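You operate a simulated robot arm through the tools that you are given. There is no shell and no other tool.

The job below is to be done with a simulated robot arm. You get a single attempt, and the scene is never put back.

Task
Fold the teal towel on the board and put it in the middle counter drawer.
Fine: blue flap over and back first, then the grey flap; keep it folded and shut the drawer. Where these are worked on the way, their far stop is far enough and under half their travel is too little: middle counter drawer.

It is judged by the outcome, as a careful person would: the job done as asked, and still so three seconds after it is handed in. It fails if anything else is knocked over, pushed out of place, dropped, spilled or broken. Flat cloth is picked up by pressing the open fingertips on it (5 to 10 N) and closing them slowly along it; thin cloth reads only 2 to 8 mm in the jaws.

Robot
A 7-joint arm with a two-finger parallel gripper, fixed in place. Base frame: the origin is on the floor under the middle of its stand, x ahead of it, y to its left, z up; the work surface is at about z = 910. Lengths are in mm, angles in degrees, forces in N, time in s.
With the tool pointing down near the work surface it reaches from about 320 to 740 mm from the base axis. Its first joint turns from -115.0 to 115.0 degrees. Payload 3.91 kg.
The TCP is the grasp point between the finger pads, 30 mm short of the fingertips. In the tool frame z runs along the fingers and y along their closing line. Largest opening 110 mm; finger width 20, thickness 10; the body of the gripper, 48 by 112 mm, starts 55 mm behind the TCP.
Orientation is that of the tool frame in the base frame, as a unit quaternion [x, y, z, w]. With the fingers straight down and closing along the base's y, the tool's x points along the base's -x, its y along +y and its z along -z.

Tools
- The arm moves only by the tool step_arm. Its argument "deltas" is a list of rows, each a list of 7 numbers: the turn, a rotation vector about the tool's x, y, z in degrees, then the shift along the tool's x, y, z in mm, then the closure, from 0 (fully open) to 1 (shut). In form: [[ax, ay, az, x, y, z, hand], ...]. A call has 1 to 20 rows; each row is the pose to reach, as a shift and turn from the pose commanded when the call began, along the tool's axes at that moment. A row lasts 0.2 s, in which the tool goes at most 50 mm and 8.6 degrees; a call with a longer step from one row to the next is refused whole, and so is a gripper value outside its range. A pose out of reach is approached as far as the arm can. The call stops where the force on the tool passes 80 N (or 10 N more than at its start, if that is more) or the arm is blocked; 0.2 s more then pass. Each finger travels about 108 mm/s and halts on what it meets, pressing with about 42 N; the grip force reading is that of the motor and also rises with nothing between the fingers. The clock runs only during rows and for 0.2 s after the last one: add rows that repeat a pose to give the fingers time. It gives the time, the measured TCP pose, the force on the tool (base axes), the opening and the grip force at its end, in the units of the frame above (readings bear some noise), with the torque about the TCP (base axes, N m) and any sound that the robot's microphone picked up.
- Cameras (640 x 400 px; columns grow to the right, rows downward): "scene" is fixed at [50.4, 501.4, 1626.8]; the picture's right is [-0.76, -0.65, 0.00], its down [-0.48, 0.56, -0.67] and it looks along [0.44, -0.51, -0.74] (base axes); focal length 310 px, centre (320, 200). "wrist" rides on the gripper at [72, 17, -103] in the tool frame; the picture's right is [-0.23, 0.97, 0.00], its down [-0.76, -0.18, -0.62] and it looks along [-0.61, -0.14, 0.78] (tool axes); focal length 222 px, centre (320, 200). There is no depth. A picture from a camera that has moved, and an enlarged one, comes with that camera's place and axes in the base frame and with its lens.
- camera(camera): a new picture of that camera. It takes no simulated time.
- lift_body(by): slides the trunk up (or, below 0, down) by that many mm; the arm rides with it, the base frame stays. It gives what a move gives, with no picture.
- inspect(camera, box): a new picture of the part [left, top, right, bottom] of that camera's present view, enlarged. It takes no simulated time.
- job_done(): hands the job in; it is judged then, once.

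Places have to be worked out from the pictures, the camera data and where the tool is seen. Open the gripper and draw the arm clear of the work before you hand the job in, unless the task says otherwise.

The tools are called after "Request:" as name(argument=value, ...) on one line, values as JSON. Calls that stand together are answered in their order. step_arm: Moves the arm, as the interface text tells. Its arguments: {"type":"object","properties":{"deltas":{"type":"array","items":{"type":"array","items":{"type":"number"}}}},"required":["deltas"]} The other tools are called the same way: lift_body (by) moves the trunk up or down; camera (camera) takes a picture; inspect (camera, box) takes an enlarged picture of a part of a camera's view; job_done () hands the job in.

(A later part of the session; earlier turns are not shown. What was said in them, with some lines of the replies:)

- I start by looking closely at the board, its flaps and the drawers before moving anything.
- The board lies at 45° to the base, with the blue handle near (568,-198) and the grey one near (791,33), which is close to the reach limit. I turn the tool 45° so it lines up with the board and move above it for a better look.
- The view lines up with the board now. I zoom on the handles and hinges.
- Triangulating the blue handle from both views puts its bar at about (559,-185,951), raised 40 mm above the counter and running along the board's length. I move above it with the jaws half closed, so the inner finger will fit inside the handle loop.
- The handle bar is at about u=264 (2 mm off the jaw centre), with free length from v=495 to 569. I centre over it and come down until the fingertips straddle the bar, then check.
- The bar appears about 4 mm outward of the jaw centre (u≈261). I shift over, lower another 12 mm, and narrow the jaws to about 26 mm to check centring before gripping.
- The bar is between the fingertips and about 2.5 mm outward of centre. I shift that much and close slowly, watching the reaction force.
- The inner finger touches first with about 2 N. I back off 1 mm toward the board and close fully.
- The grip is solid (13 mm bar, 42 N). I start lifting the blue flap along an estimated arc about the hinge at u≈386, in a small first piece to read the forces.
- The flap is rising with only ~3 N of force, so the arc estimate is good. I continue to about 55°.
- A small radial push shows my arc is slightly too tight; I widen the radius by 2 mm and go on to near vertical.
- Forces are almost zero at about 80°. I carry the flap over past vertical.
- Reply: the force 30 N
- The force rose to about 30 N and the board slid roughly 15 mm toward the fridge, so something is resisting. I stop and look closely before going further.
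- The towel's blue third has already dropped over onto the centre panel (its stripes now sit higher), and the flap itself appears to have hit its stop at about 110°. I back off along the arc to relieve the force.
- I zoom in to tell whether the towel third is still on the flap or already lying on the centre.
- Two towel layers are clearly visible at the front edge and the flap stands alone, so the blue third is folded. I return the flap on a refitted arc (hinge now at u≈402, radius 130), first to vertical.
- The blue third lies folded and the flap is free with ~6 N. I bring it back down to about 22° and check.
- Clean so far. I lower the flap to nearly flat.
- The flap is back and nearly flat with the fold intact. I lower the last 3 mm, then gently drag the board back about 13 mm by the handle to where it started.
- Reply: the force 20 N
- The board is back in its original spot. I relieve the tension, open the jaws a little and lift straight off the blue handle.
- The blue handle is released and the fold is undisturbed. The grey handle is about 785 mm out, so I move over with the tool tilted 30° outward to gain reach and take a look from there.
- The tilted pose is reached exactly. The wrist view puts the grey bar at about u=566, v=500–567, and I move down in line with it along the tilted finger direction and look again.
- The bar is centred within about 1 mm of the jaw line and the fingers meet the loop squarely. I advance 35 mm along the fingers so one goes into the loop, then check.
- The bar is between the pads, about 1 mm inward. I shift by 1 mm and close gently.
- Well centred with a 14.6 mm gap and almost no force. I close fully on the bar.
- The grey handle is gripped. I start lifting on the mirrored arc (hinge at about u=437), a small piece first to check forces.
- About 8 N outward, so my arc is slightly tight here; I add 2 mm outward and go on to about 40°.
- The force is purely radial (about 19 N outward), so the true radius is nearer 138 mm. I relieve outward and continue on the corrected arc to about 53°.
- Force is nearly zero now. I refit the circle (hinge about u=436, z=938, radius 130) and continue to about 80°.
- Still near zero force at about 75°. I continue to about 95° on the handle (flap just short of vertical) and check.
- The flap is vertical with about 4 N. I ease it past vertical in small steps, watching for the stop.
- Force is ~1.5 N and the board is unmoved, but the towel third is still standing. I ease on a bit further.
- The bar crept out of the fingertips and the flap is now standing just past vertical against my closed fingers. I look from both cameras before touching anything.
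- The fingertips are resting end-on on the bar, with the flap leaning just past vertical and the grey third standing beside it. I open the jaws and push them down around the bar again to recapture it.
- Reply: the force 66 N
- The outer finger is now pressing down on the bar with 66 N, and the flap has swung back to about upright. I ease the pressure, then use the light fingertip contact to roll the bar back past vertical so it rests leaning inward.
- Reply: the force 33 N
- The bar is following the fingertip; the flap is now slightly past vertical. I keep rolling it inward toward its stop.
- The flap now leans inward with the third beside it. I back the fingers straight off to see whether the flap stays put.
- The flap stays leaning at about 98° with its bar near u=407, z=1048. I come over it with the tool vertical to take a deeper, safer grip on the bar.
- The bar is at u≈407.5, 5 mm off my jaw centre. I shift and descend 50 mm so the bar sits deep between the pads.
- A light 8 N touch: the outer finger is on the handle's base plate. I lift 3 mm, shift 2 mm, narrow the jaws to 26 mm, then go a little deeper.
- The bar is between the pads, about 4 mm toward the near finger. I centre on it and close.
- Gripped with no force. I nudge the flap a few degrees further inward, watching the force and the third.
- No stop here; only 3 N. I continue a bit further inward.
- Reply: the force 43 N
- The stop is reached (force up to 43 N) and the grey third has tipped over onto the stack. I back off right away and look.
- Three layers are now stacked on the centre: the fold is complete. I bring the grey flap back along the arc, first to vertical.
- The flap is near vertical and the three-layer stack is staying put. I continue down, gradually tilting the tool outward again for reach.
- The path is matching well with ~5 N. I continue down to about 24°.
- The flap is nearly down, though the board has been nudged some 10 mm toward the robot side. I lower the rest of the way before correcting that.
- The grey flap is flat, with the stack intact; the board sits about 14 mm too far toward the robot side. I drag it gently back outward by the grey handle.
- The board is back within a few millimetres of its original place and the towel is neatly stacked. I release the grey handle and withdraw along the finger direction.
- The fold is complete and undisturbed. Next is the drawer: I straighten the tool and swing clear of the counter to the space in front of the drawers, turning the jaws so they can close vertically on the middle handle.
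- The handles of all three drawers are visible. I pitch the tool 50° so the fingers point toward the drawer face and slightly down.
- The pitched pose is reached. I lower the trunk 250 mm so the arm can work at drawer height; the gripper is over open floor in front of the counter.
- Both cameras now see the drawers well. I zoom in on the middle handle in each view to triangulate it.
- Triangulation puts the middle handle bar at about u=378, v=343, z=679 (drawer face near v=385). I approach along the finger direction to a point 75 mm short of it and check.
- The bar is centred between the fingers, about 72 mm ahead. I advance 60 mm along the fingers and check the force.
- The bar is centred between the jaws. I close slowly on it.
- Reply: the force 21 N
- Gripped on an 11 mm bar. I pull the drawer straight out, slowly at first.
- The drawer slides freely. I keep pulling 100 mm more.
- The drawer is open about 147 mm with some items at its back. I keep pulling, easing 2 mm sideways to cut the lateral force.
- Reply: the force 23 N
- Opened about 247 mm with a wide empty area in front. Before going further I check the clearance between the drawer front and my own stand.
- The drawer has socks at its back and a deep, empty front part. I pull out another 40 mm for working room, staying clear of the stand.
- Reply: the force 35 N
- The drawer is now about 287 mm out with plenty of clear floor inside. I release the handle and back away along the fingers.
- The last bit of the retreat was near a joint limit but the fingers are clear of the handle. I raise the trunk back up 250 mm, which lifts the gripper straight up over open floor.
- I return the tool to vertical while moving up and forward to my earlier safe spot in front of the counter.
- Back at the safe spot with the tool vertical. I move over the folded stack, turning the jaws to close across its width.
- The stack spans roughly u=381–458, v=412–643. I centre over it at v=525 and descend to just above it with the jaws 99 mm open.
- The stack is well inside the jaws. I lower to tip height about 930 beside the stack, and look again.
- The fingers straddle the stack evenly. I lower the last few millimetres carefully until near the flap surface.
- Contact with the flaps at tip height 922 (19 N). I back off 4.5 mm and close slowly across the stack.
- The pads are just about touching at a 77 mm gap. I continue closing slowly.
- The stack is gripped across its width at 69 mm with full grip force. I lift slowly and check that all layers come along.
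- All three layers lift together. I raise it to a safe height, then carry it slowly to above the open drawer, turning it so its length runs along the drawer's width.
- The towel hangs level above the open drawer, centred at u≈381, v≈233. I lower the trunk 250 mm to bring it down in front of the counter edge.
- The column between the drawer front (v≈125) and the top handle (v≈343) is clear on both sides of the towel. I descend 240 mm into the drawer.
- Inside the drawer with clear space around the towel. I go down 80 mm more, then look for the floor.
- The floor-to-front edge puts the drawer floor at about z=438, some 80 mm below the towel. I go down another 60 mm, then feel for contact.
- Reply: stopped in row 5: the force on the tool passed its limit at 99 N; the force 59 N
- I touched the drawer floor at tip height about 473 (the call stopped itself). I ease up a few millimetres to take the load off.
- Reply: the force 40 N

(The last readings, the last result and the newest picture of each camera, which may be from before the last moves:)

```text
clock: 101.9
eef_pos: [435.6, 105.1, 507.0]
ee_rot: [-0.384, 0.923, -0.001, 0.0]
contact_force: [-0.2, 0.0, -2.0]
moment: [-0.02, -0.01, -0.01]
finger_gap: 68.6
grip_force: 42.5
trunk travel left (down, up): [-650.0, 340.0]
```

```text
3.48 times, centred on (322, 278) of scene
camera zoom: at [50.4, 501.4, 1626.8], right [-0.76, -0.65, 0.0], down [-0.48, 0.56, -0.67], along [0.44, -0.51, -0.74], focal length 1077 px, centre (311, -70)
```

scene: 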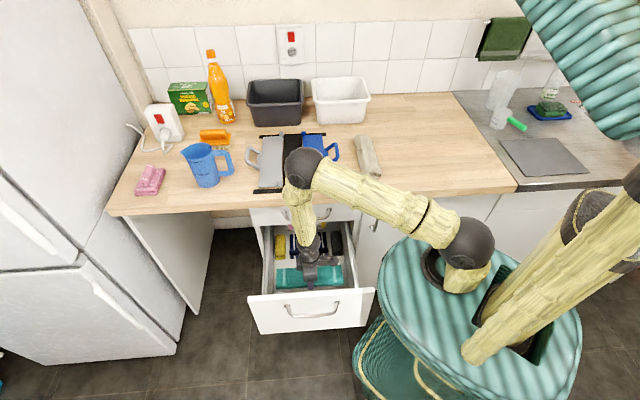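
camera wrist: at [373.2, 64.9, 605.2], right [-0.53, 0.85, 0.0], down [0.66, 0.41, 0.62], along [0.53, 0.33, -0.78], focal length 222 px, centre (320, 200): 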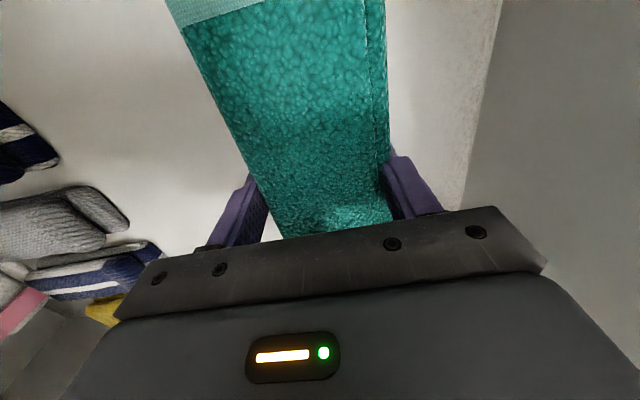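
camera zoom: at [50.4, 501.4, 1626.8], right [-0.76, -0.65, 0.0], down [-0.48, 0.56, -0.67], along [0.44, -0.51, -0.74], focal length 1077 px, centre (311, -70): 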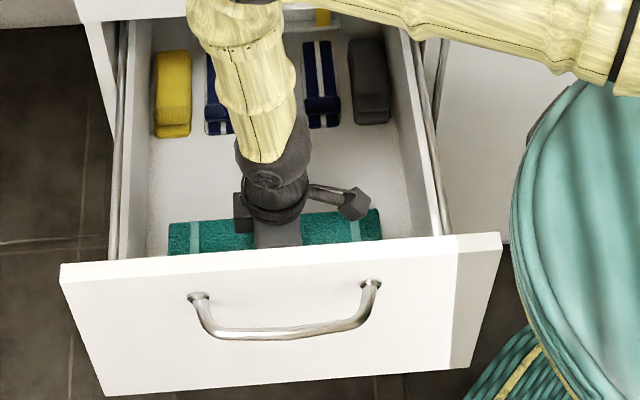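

The load is gone and the towel hovers a few millimetres above the drawer floor. I lower 2 mm and open the jaws slowly.

Request:
step_arm(deltas=[[0, 0, 0, 0, 0, 2, 0.42], [0, 0, 0, 0, 0, 2, 0.38], [0, 0, 0, 0, 0, 2, 0.34], [0, 0, 0, 0, 0, 2, 0.3], [0, 0, 0, 0, 0, 2, 0.26], [0, 0, 0, 0, 0, 2, 0.2], [0, 0, 0, 0, 0, 2, 0.15]])

Request:
inspect(camera="scene", box=[260, 220, 385, 335])

Request:
camera(camera="wrist")

```text
clock: 103.5
eef_pos: [436.1, 105.2, 506.9]
ee_rot: [-0.382, 0.924, -0.001, 0.001]
contact_force: [0.4, 0.0, -0.7]
moment: [-0.02, 0.0, -0.02]
finger_gap: 93.6
grip_force: 0.0
trunk travel left (down, up): [-650.0, 340.0]
```

```text
3.48 times, centred on (322, 278) of scene
camera zoom: at [50.4, 501.4, 1626.8], right [-0.76, -0.65, 0.0], down [-0.48, 0.56, -0.67], along [0.44, -0.51, -0.74], focal length 1077 px, centre (311, -70)
```

zoom: 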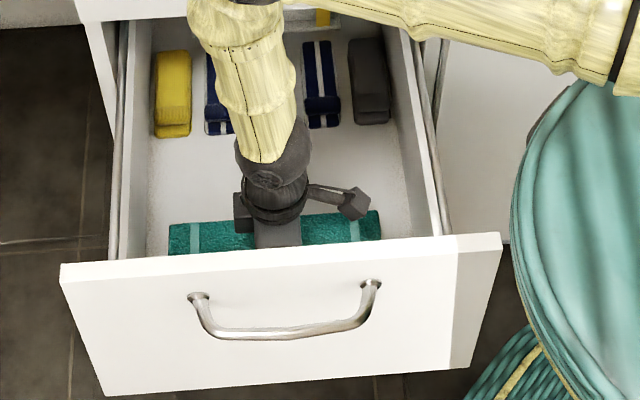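

```text
taken
camera wrist: at [374.1, 66.5, 609.0], right [-0.53, 0.85, 0.0], down [0.66, 0.41, 0.62], along [0.53, 0.33, -0.78], focal length 222 px, centre (320, 200)
```

wrist: 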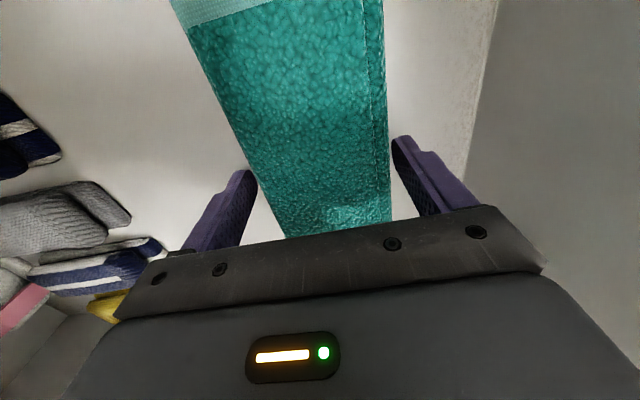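

The towel lies folded on the drawer floor, fingers clear on both sides. I lift straight up out of the drawer.

Request:
step_arm(deltas=[[0, 0, 0, 0, 0, -10, 0.15], [0, 0, 0, 0, 0, -30, 0.15], [0, 0, 0, 0, 0, -60, 0.15], [0, 0, 0, 0, 0, -95, 0.15], [0, 0, 0, 0, 0, -135, 0.15], [0, 0, 0, 0, 0, -175, 0.15], [0, 0, 0, 0, 0, -215, 0.15], [0, 0, 0, 0, 0, -255, 0.15], [0, 0, 0, 0, 0, -295, 0.15], [0, 0, 0, 0, 0, -335, 0.15], [0, 0, 0, 0, 0, -362, 0.15], [0, 0, 0, 0, 0, -362, 0.15]])

Request:
camera(camera="scene")

Request:
camera(camera="wrist")

```text
clock: 106.1
eef_pos: [435.7, 106.4, 866.5]
ee_rot: [-0.382, 0.924, -0.001, 0.001]
contact_force: [-0.9, -0.6, -0.6]
moment: [0.03, 0.0, 0.02]
finger_gap: 93.5
grip_force: 0.1
trunk travel left (down, up): [-650.0, 340.0]
```

```text
taken
```

scene: 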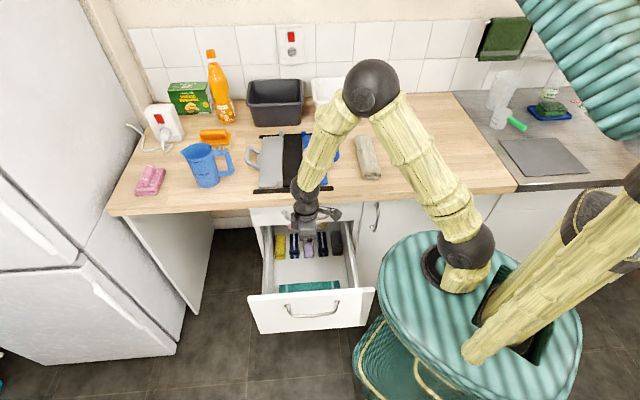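

```text
taken
camera wrist: at [372.5, 68.6, 969.4], right [-0.53, 0.85, 0.0], down [0.66, 0.41, 0.62], along [0.53, 0.33, -0.78], focal length 222 px, centre (320, 200)
```

wrist: 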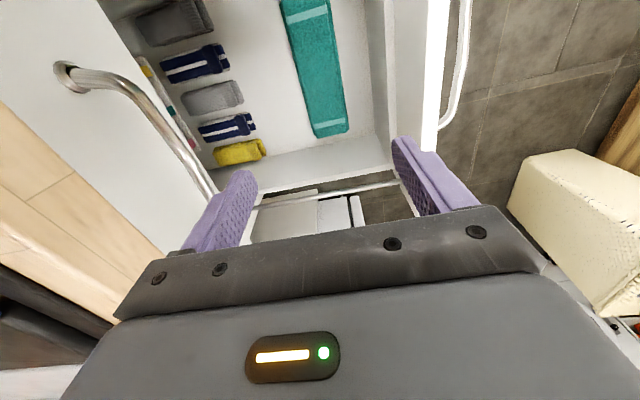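

The towel is lying folded in the drawer. I pull back in front of the drawer and pitch the tool again to take the handle and shut it.

Request:
step_arm(deltas=[[0, 0, 0, 0, 30, -20, 0.3], [0, 0, 0, 0, 65, -35, 0.45], [0, 0, 0, 0, 100, -35, 0.5], [8.33, 0, 0, 0, 133, -35, 0.5], [16.67, 0, 0, 0, 133, -35, 0.5], [25, 0, 0, 0, 133, -35, 0.5], [33.33, 0, 0, 0, 133, -35, 0.5], [41.67, 0, 0, 0, 133, -35, 0.5], [50, 0, 0, 0, 133, -35, 0.5], [50, 0, 0, 0, 133, -35, 0.5]])

Request:
camera(camera="scene")

Request:
camera(camera="wrist")

```text
clock: 108.3
eef_pos: [342.7, 200.5, 903.4]
ee_rot: [-0.345, 0.837, -0.392, 0.162]
contact_force: [-0.4, 0.4, 1.0]
moment: [-0.01, 0.02, 0.01]
finger_gap: 55.4
grip_force: 0.2
trunk travel left (down, up): [-650.0, 340.0]
```

```text
taken
```

scene: 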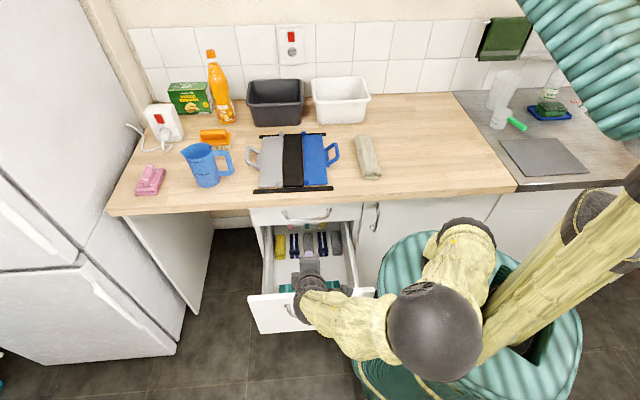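

```text
taken
camera wrist: at [227.8, 213.9, 955.1], right [-0.28, 0.6, -0.75], down [0.28, 0.8, 0.54], along [0.92, -0.06, -0.39], focal length 222 px, centre (320, 200)
```

wrist: 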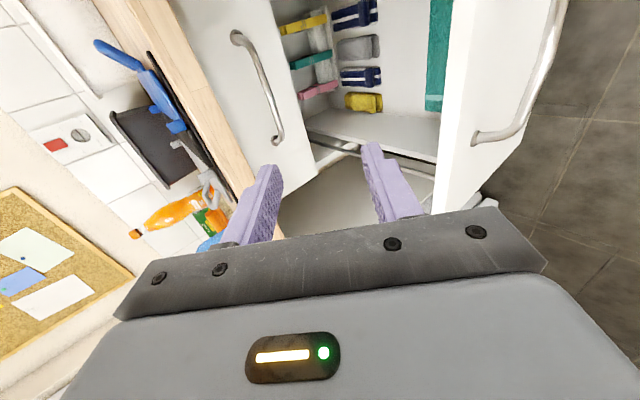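

I move down in front of the handle, retracing the pose from which I released it.

Request:
step_arm(deltas=[[0, 0, 0, 1, 35, 0, 0.5], [0, 0, 0, 2, 70, 5, 0.5], [0, 0, 0, 4, 105, 12, 0.5], [0, 0, 0, 5, 140, 20, 0.5], [0, 0, 0, 6, 165, 30, 0.5], [0, 0, 0, 6.5, 185, 40, 0.5], [0, 0, 0, 6.5, 185, 40, 0.5]])

Request:
camera(camera="wrist")

Request:
inspect(camera="scene", box=[240, 200, 400, 340])

```text
clock: 109.9
eef_pos: [276.2, 257.1, 734.8]
ee_rot: [-0.346, 0.837, -0.391, 0.162]
contact_force: [0.3, 0.8, 0.9]
moment: [0.03, -0.01, -0.01]
finger_gap: 55.2
grip_force: 0.1
trunk travel left (down, up): [-650.0, 340.0]
```

```text
taken
camera wrist: at [161.3, 271.2, 787.3], right [-0.28, 0.6, -0.75], down [0.28, 0.8, 0.54], along [0.92, -0.06, -0.39], focal length 222 px, centre (320, 200)
```

wrist: 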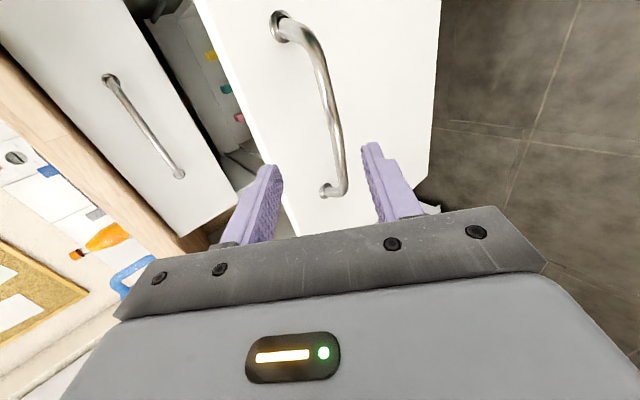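

```text
2.86 times, centred on (320, 270) of scene
camera zoom: at [50.4, 501.4, 1626.8], right [-0.76, -0.65, 0.0], down [-0.48, 0.56, -0.67], along [0.44, -0.51, -0.74], focal length 885 px, centre (320, 0)
```

zoom: 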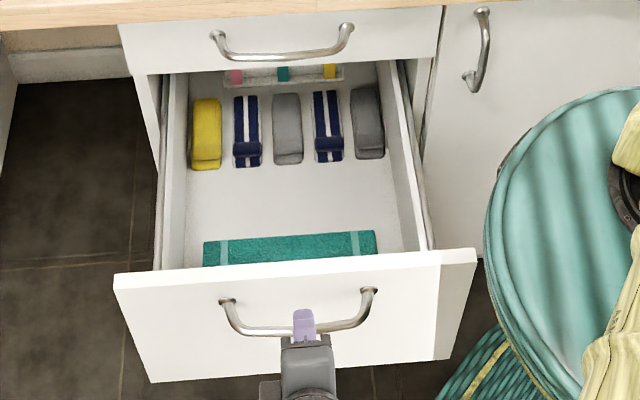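

The handle bar sits 14 mm below the jaw centre line. I shift down and advance to straddle it, then close.

Request:
step_arm(deltas=[[0, 0, 0, 0, 7, 3, 0.5], [0, 0, 0, 0, 14, 8, 0.5], [0, 0, 0, 0, 14.5, 22, 0.5], [0, 0, 0, 0, 14.5, 36, 0.5], [0, 0, 0, 0, 14.5, 48, 0.5], [0, 0, 0, 0, 14.5, 54, 0.5]])

Request:
inspect(camera="wrist", box=[220, 40, 430, 240])

```text
clock: 111.3
eef_pos: [298.9, 235.1, 689.0]
ee_rot: [-0.346, 0.837, -0.392, 0.162]
contact_force: [-0.3, 0.0, -1.2]
moment: [-0.05, -0.01, -0.02]
finger_gap: 55.1
grip_force: 0.1
trunk travel left (down, up): [-650.0, 340.0]
```

```text
2.00 times, centred on (325, 140) of wrist
camera zoom: at [184.2, 248.5, 741.2], right [-0.28, 0.6, -0.75], down [0.28, 0.8, 0.54], along [0.92, -0.06, -0.39], focal length 444 px, centre (310, 320)
```

zoom: 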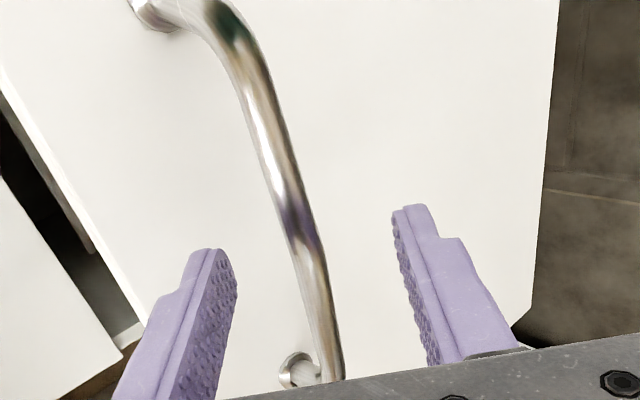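

Centred on the bar as before. I close the jaws on it.

Request:
step_arm(deltas=[[0, 0, 0, 0, 0, 0, 0.65], [0, 0, 0, 0, 0, 0, 0.78], [0, 0, 0, 0, 0, 0, 0.84], [0, 0, 0, 0, 0, 0, 0.88], [0, 0, 0, 0, 0, 0, 0.92], [0, 0, 0, 0, 0, 0, 1.0], [0, 0, 0, 0, 0, 0, 1.0]])

```text
clock: 112.9
eef_pos: [298.6, 235.5, 689.9]
ee_rot: [-0.346, 0.837, -0.392, 0.163]
contact_force: [3.0, 1.6, 10.9]
moment: [-0.46, 0.03, -0.33]
finger_gap: 11.3
grip_force: 45.4
trunk travel left (down, up): [-650.0, 340.0]
```

Gripped. I push the drawer in at a gentle pace, 100 mm first.

Request:
step_arm(deltas=[[0, 0, 0, 0, -7, 7, 1], [0, 0, 0, 0, -16.9, 18.6, 1], [0, 0, 0, 0, -27.8, 31.6, 1], [0, 0, 0, 0, -39.4, 45.4, 1], [0, 0, 0, 0, -52.2, 60.7, 1], [0, 0, 0, 0, -65.1, 76, 1]])

Request:
inspect(camera="scene", box=[240, 200, 400, 340])

```text
clock: 114.3
eef_pos: [369.3, 163.4, 689.4]
ee_rot: [-0.347, 0.837, -0.392, 0.162]
contact_force: [1.0, -1.2, -19.7]
moment: [0.01, 0.56, -0.51]
finger_gap: 11.4
grip_force: 44.8
trunk travel left (down, up): [-650.0, 340.0]
```

```text
2.86 times, centred on (320, 270) of scene
camera zoom: at [50.4, 501.4, 1626.8], right [-0.76, -0.65, 0.0], down [-0.48, 0.56, -0.67], along [0.44, -0.51, -0.74], focal length 885 px, centre (320, 0)
```

zoom: 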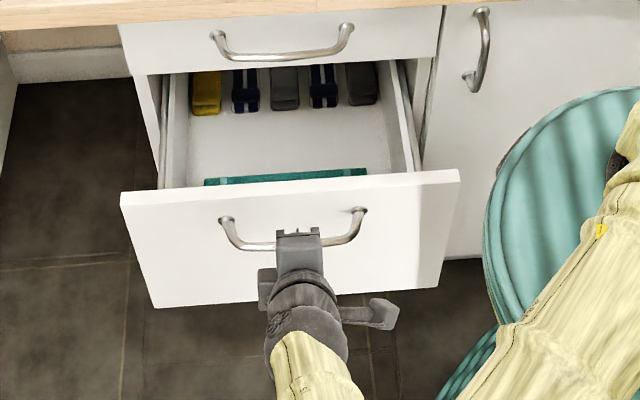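

Sliding smoothly with the towel in place. I push 120 mm further.

Request:
step_arm(deltas=[[0, 0, 0, 0, -11.4, 16.6, 1], [0, 0, 0, 0, -24.2, 31.9, 1], [0, 0, 0, 0, -37.1, 47.3, 1], [0, 0, 0, 0, -49.9, 62.6, 1], [0, 0, 0, 0, -62.8, 77.9, 1], [0, 0, 0, 0, -75.7, 93.2, 1]])

Request:
inspect(camera="scene", box=[240, 200, 400, 340])

```text
clock: 115.7
eef_pos: [454.4, 78.8, 689.7]
ee_rot: [-0.346, 0.837, -0.392, 0.162]
contact_force: [3.4, 1.7, 10.7]
moment: [-0.4, 0.16, -0.44]
finger_gap: 11.4
grip_force: 45.3
trunk travel left (down, up): [-650.0, 340.0]
```

```text
2.86 times, centred on (320, 270) of scene
camera zoom: at [50.4, 501.4, 1626.8], right [-0.76, -0.65, 0.0], down [-0.48, 0.56, -0.67], along [0.44, -0.51, -0.74], focal length 885 px, centre (320, 0)
```

zoom: 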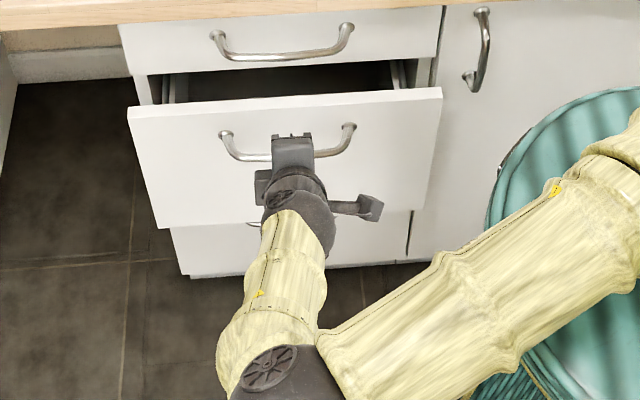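

About 67 mm left. I slow down and push it fully home.

Request:
step_arm(deltas=[[0, 0, 0, 0, -12.9, 15.3, 1], [0, 0, 0, 0, -24.4, 29.1, 1], [0, 0, 0, 0, -33.4, 39.8, 1], [0, 0, 0, 0, -39.9, 47.5, 1], [0, 0, 0, 0, -43.1, 51.3, 1]])

Request:
inspect(camera="scene", box=[240, 190, 400, 310])

```text
clock: 116.9
eef_pos: [499.4, 34.8, 688.3]
ee_rot: [-0.347, 0.837, -0.391, 0.162]
contact_force: [-9.3, 9.3, 8.4]
moment: [-0.15, 0.12, -0.18]
finger_gap: 11.5
grip_force: 45.3
trunk travel left (down, up): [-650.0, 340.0]
```

```text
3.33 times, centred on (320, 250) of scene
camera zoom: at [50.4, 501.4, 1626.8], right [-0.76, -0.65, 0.0], down [-0.48, 0.56, -0.67], along [0.44, -0.51, -0.74], focal length 1032 px, centre (320, 33)
```

zoom: 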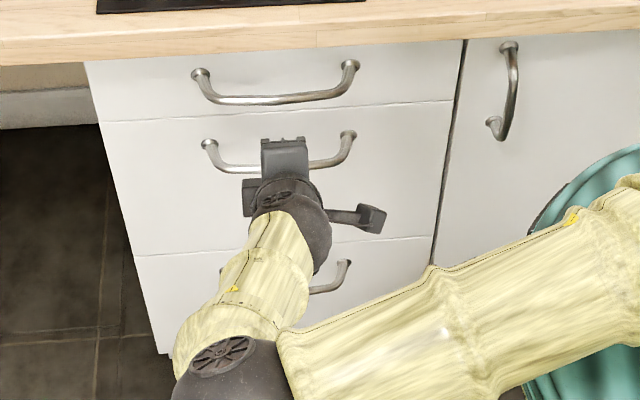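

The seam looks closed; there is 13 N of resistance. I press a few more millimetres to be sure it is fully shut.

Request:
step_arm(deltas=[[0, 0, 0, 0, -2, 2.3, 1], [0, 0, 0, 0, -4, 4.6, 1], [0, 0, 0, 0, -5, 6, 1]])

Request:
inspect(camera="scene", box=[240, 190, 400, 310])

```text
clock: 117.7
eef_pos: [503.0, 31.8, 685.8]
ee_rot: [-0.349, 0.837, -0.389, 0.161]
contact_force: [-38.7, 38.2, -9.5]
moment: [0.9, 0.52, 0.12]
finger_gap: 11.6
grip_force: 44.9
trunk travel left (down, up): [-650.0, 340.0]
```

```text
3.33 times, centred on (320, 250) of scene
camera zoom: at [50.4, 501.4, 1626.8], right [-0.76, -0.65, 0.0], down [-0.48, 0.56, -0.67], along [0.44, -0.51, -0.74], focal length 1032 px, centre (320, 33)
```

zoom: 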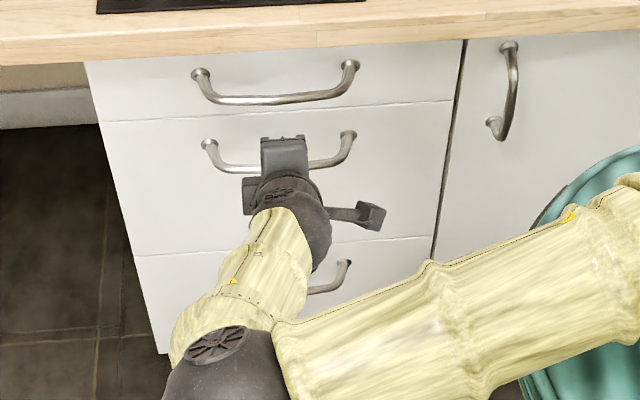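

It is hard against its closed stop. I relax the push, open the jaws, and back straight off without dragging the handle.

Request:
step_arm(deltas=[[0, 0, 0, 0, 2.5, -3, 1], [0, 0, 0, 0, 4.5, -5, 1], [0, 0, 0, 0, 4.5, -5, 0.85], [0, 0, 0, 0, 4.5, -5, 0.65], [0, 0, 0, 0, 4.5, -5, 0.5], [0, 0, 0, 0, 4.5, -5, 0.5]])

Request:
inspect(camera="wrist", box=[220, 40, 430, 240])

```text
clock: 119.1
eef_pos: [501.8, 30.5, 690.2]
ee_rot: [-0.345, 0.837, -0.392, 0.163]
contact_force: [0.3, -0.1, 0.3]
moment: [-0.01, 0.01, 0.0]
finger_gap: 54.9
grip_force: 0.0
trunk travel left (down, up): [-650.0, 340.0]
```

```text
2.00 times, centred on (325, 140) of wrist
camera zoom: at [387.5, 44.1, 741.8], right [-0.28, 0.6, -0.75], down [0.28, 0.8, 0.54], along [0.92, -0.06, -0.39], focal length 444 px, centre (310, 320)
```

zoom: 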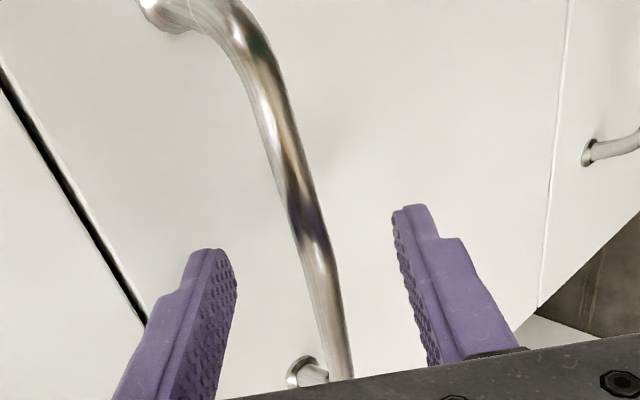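

Free of the bar, and the view matches the originally shut state. I withdraw along the approach line away from the drawers.

Request:
step_arm(deltas=[[0, 0, 0, 0, 0, -15, 0.5], [0, 0, 0, 0, 0, -40, 0.5], [0, 0, 0, 0, 0, -75, 0.5], [0, 0, 0, 0, 0, -115, 0.5], [0, 0, 0, 0, -5, -155, 0.5], [0, 0, 0, 0, -9, -195, 0.5], [0, 0, 0, 0, -12, -235, 0.5], [0, 0, 0, 0, -14, -275, 0.5], [0, 0, 0, 0, -14, -310, 0.3], [0, 0, 0, 0, -14, -310, 0.2]])

Request:
camera(camera="scene")

Request:
camera(camera="wrist")

```text
clock: 121.3
eef_pos: [337.0, 193.0, 898.6]
ee_rot: [-0.346, 0.837, -0.392, 0.161]
contact_force: [0.4, -0.4, -0.3]
moment: [0.0, 0.0, -0.04]
finger_gap: 88.1
grip_force: 0.0
trunk travel left (down, up): [-650.0, 340.0]
```

```text
taken
```

scene: 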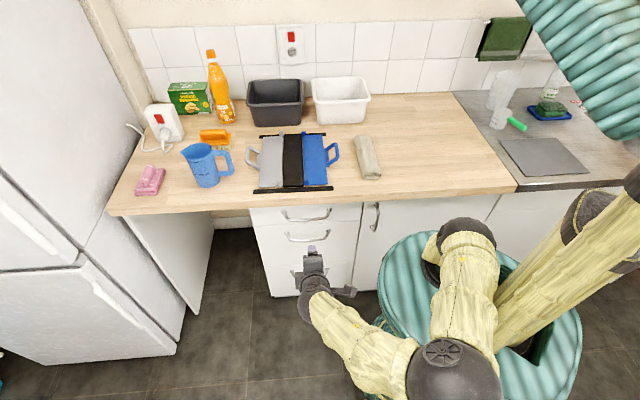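

```text
taken
camera wrist: at [223.0, 206.6, 952.7], right [-0.28, 0.6, -0.75], down [0.28, 0.8, 0.54], along [0.92, -0.06, -0.39], focal length 222 px, centre (320, 200)
```

wrist: 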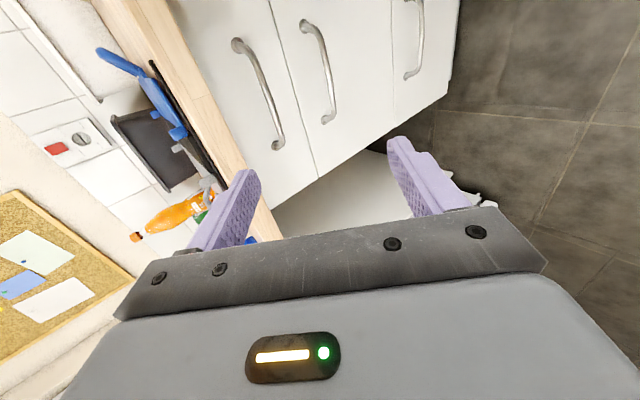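

The drawer is shut and everything else looks in place. I do a last close check of the board and drawer seams.

Request:
inspect(camera="scene", box=[230, 80, 390, 200])

Request:
inspect(camera="scene", box=[240, 190, 400, 310])

```text
3.33 times, centred on (310, 140) of scene
camera zoom: at [50.4, 501.4, 1626.8], right [-0.76, -0.65, 0.0], down [-0.48, 0.56, -0.67], along [0.44, -0.51, -0.74], focal length 1032 px, centre (353, 400)
```

zoom: 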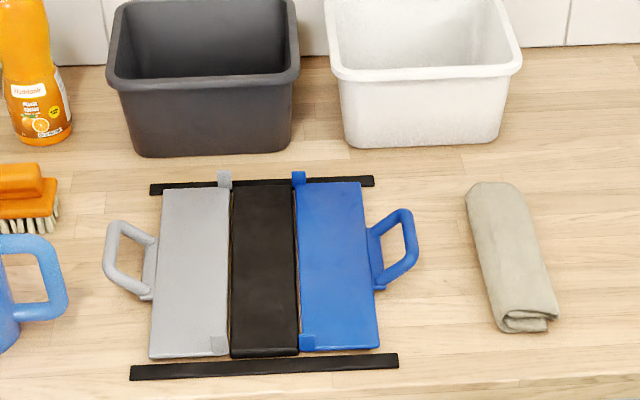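

```text
3.33 times, centred on (320, 250) of scene
camera zoom: at [50.4, 501.4, 1626.8], right [-0.76, -0.65, 0.0], down [-0.48, 0.56, -0.67], along [0.44, -0.51, -0.74], focal length 1032 px, centre (320, 33)
```

zoom: 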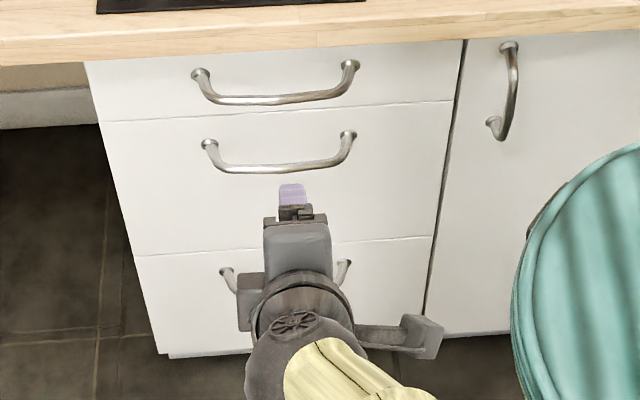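

The board is back within a few millimetres of where it started with both flaps flat, the drawer is fully shut with the folded towel inside, and the gripper is open and clear. I hand the job in.

Request:
job_done()

```text
The job is handed in.
```

The teal towel is folded in thirds and lying in the middle counter drawer, which is fully shut. I've handed the job in; I don't have the verdict.

- **Folding:** I turned the blue flap over and back first, then the grey flap. Both flaps are flat again, and the three layers stayed stacked through the lift and the release.
- **Drawer:** I opened it about 287 mm without reaching its far stop, which I judged to be well past half its travel. The towel is on the drawer floor in front of the socks.

Things that did not go smoothly:

- **Board slid twice:** It moved about 14 mm each time I worked a flap. I dragged it back, and it now sits within about 5 mm of where it started.
- **Grey handle slipped once:** The handle slipped out of the fingers while the flap stood near vertical. I took hold of it again and finished the turn under control.
- **Hard touch on the drawer floor:** Lowering the towel, I met the floor sooner than I had estimated, with a brief 99 N peak. The move stopped itself and I backed off before letting go.

In the last pictures nothing else on the counter had moved. The gripper is open and clear of the work.
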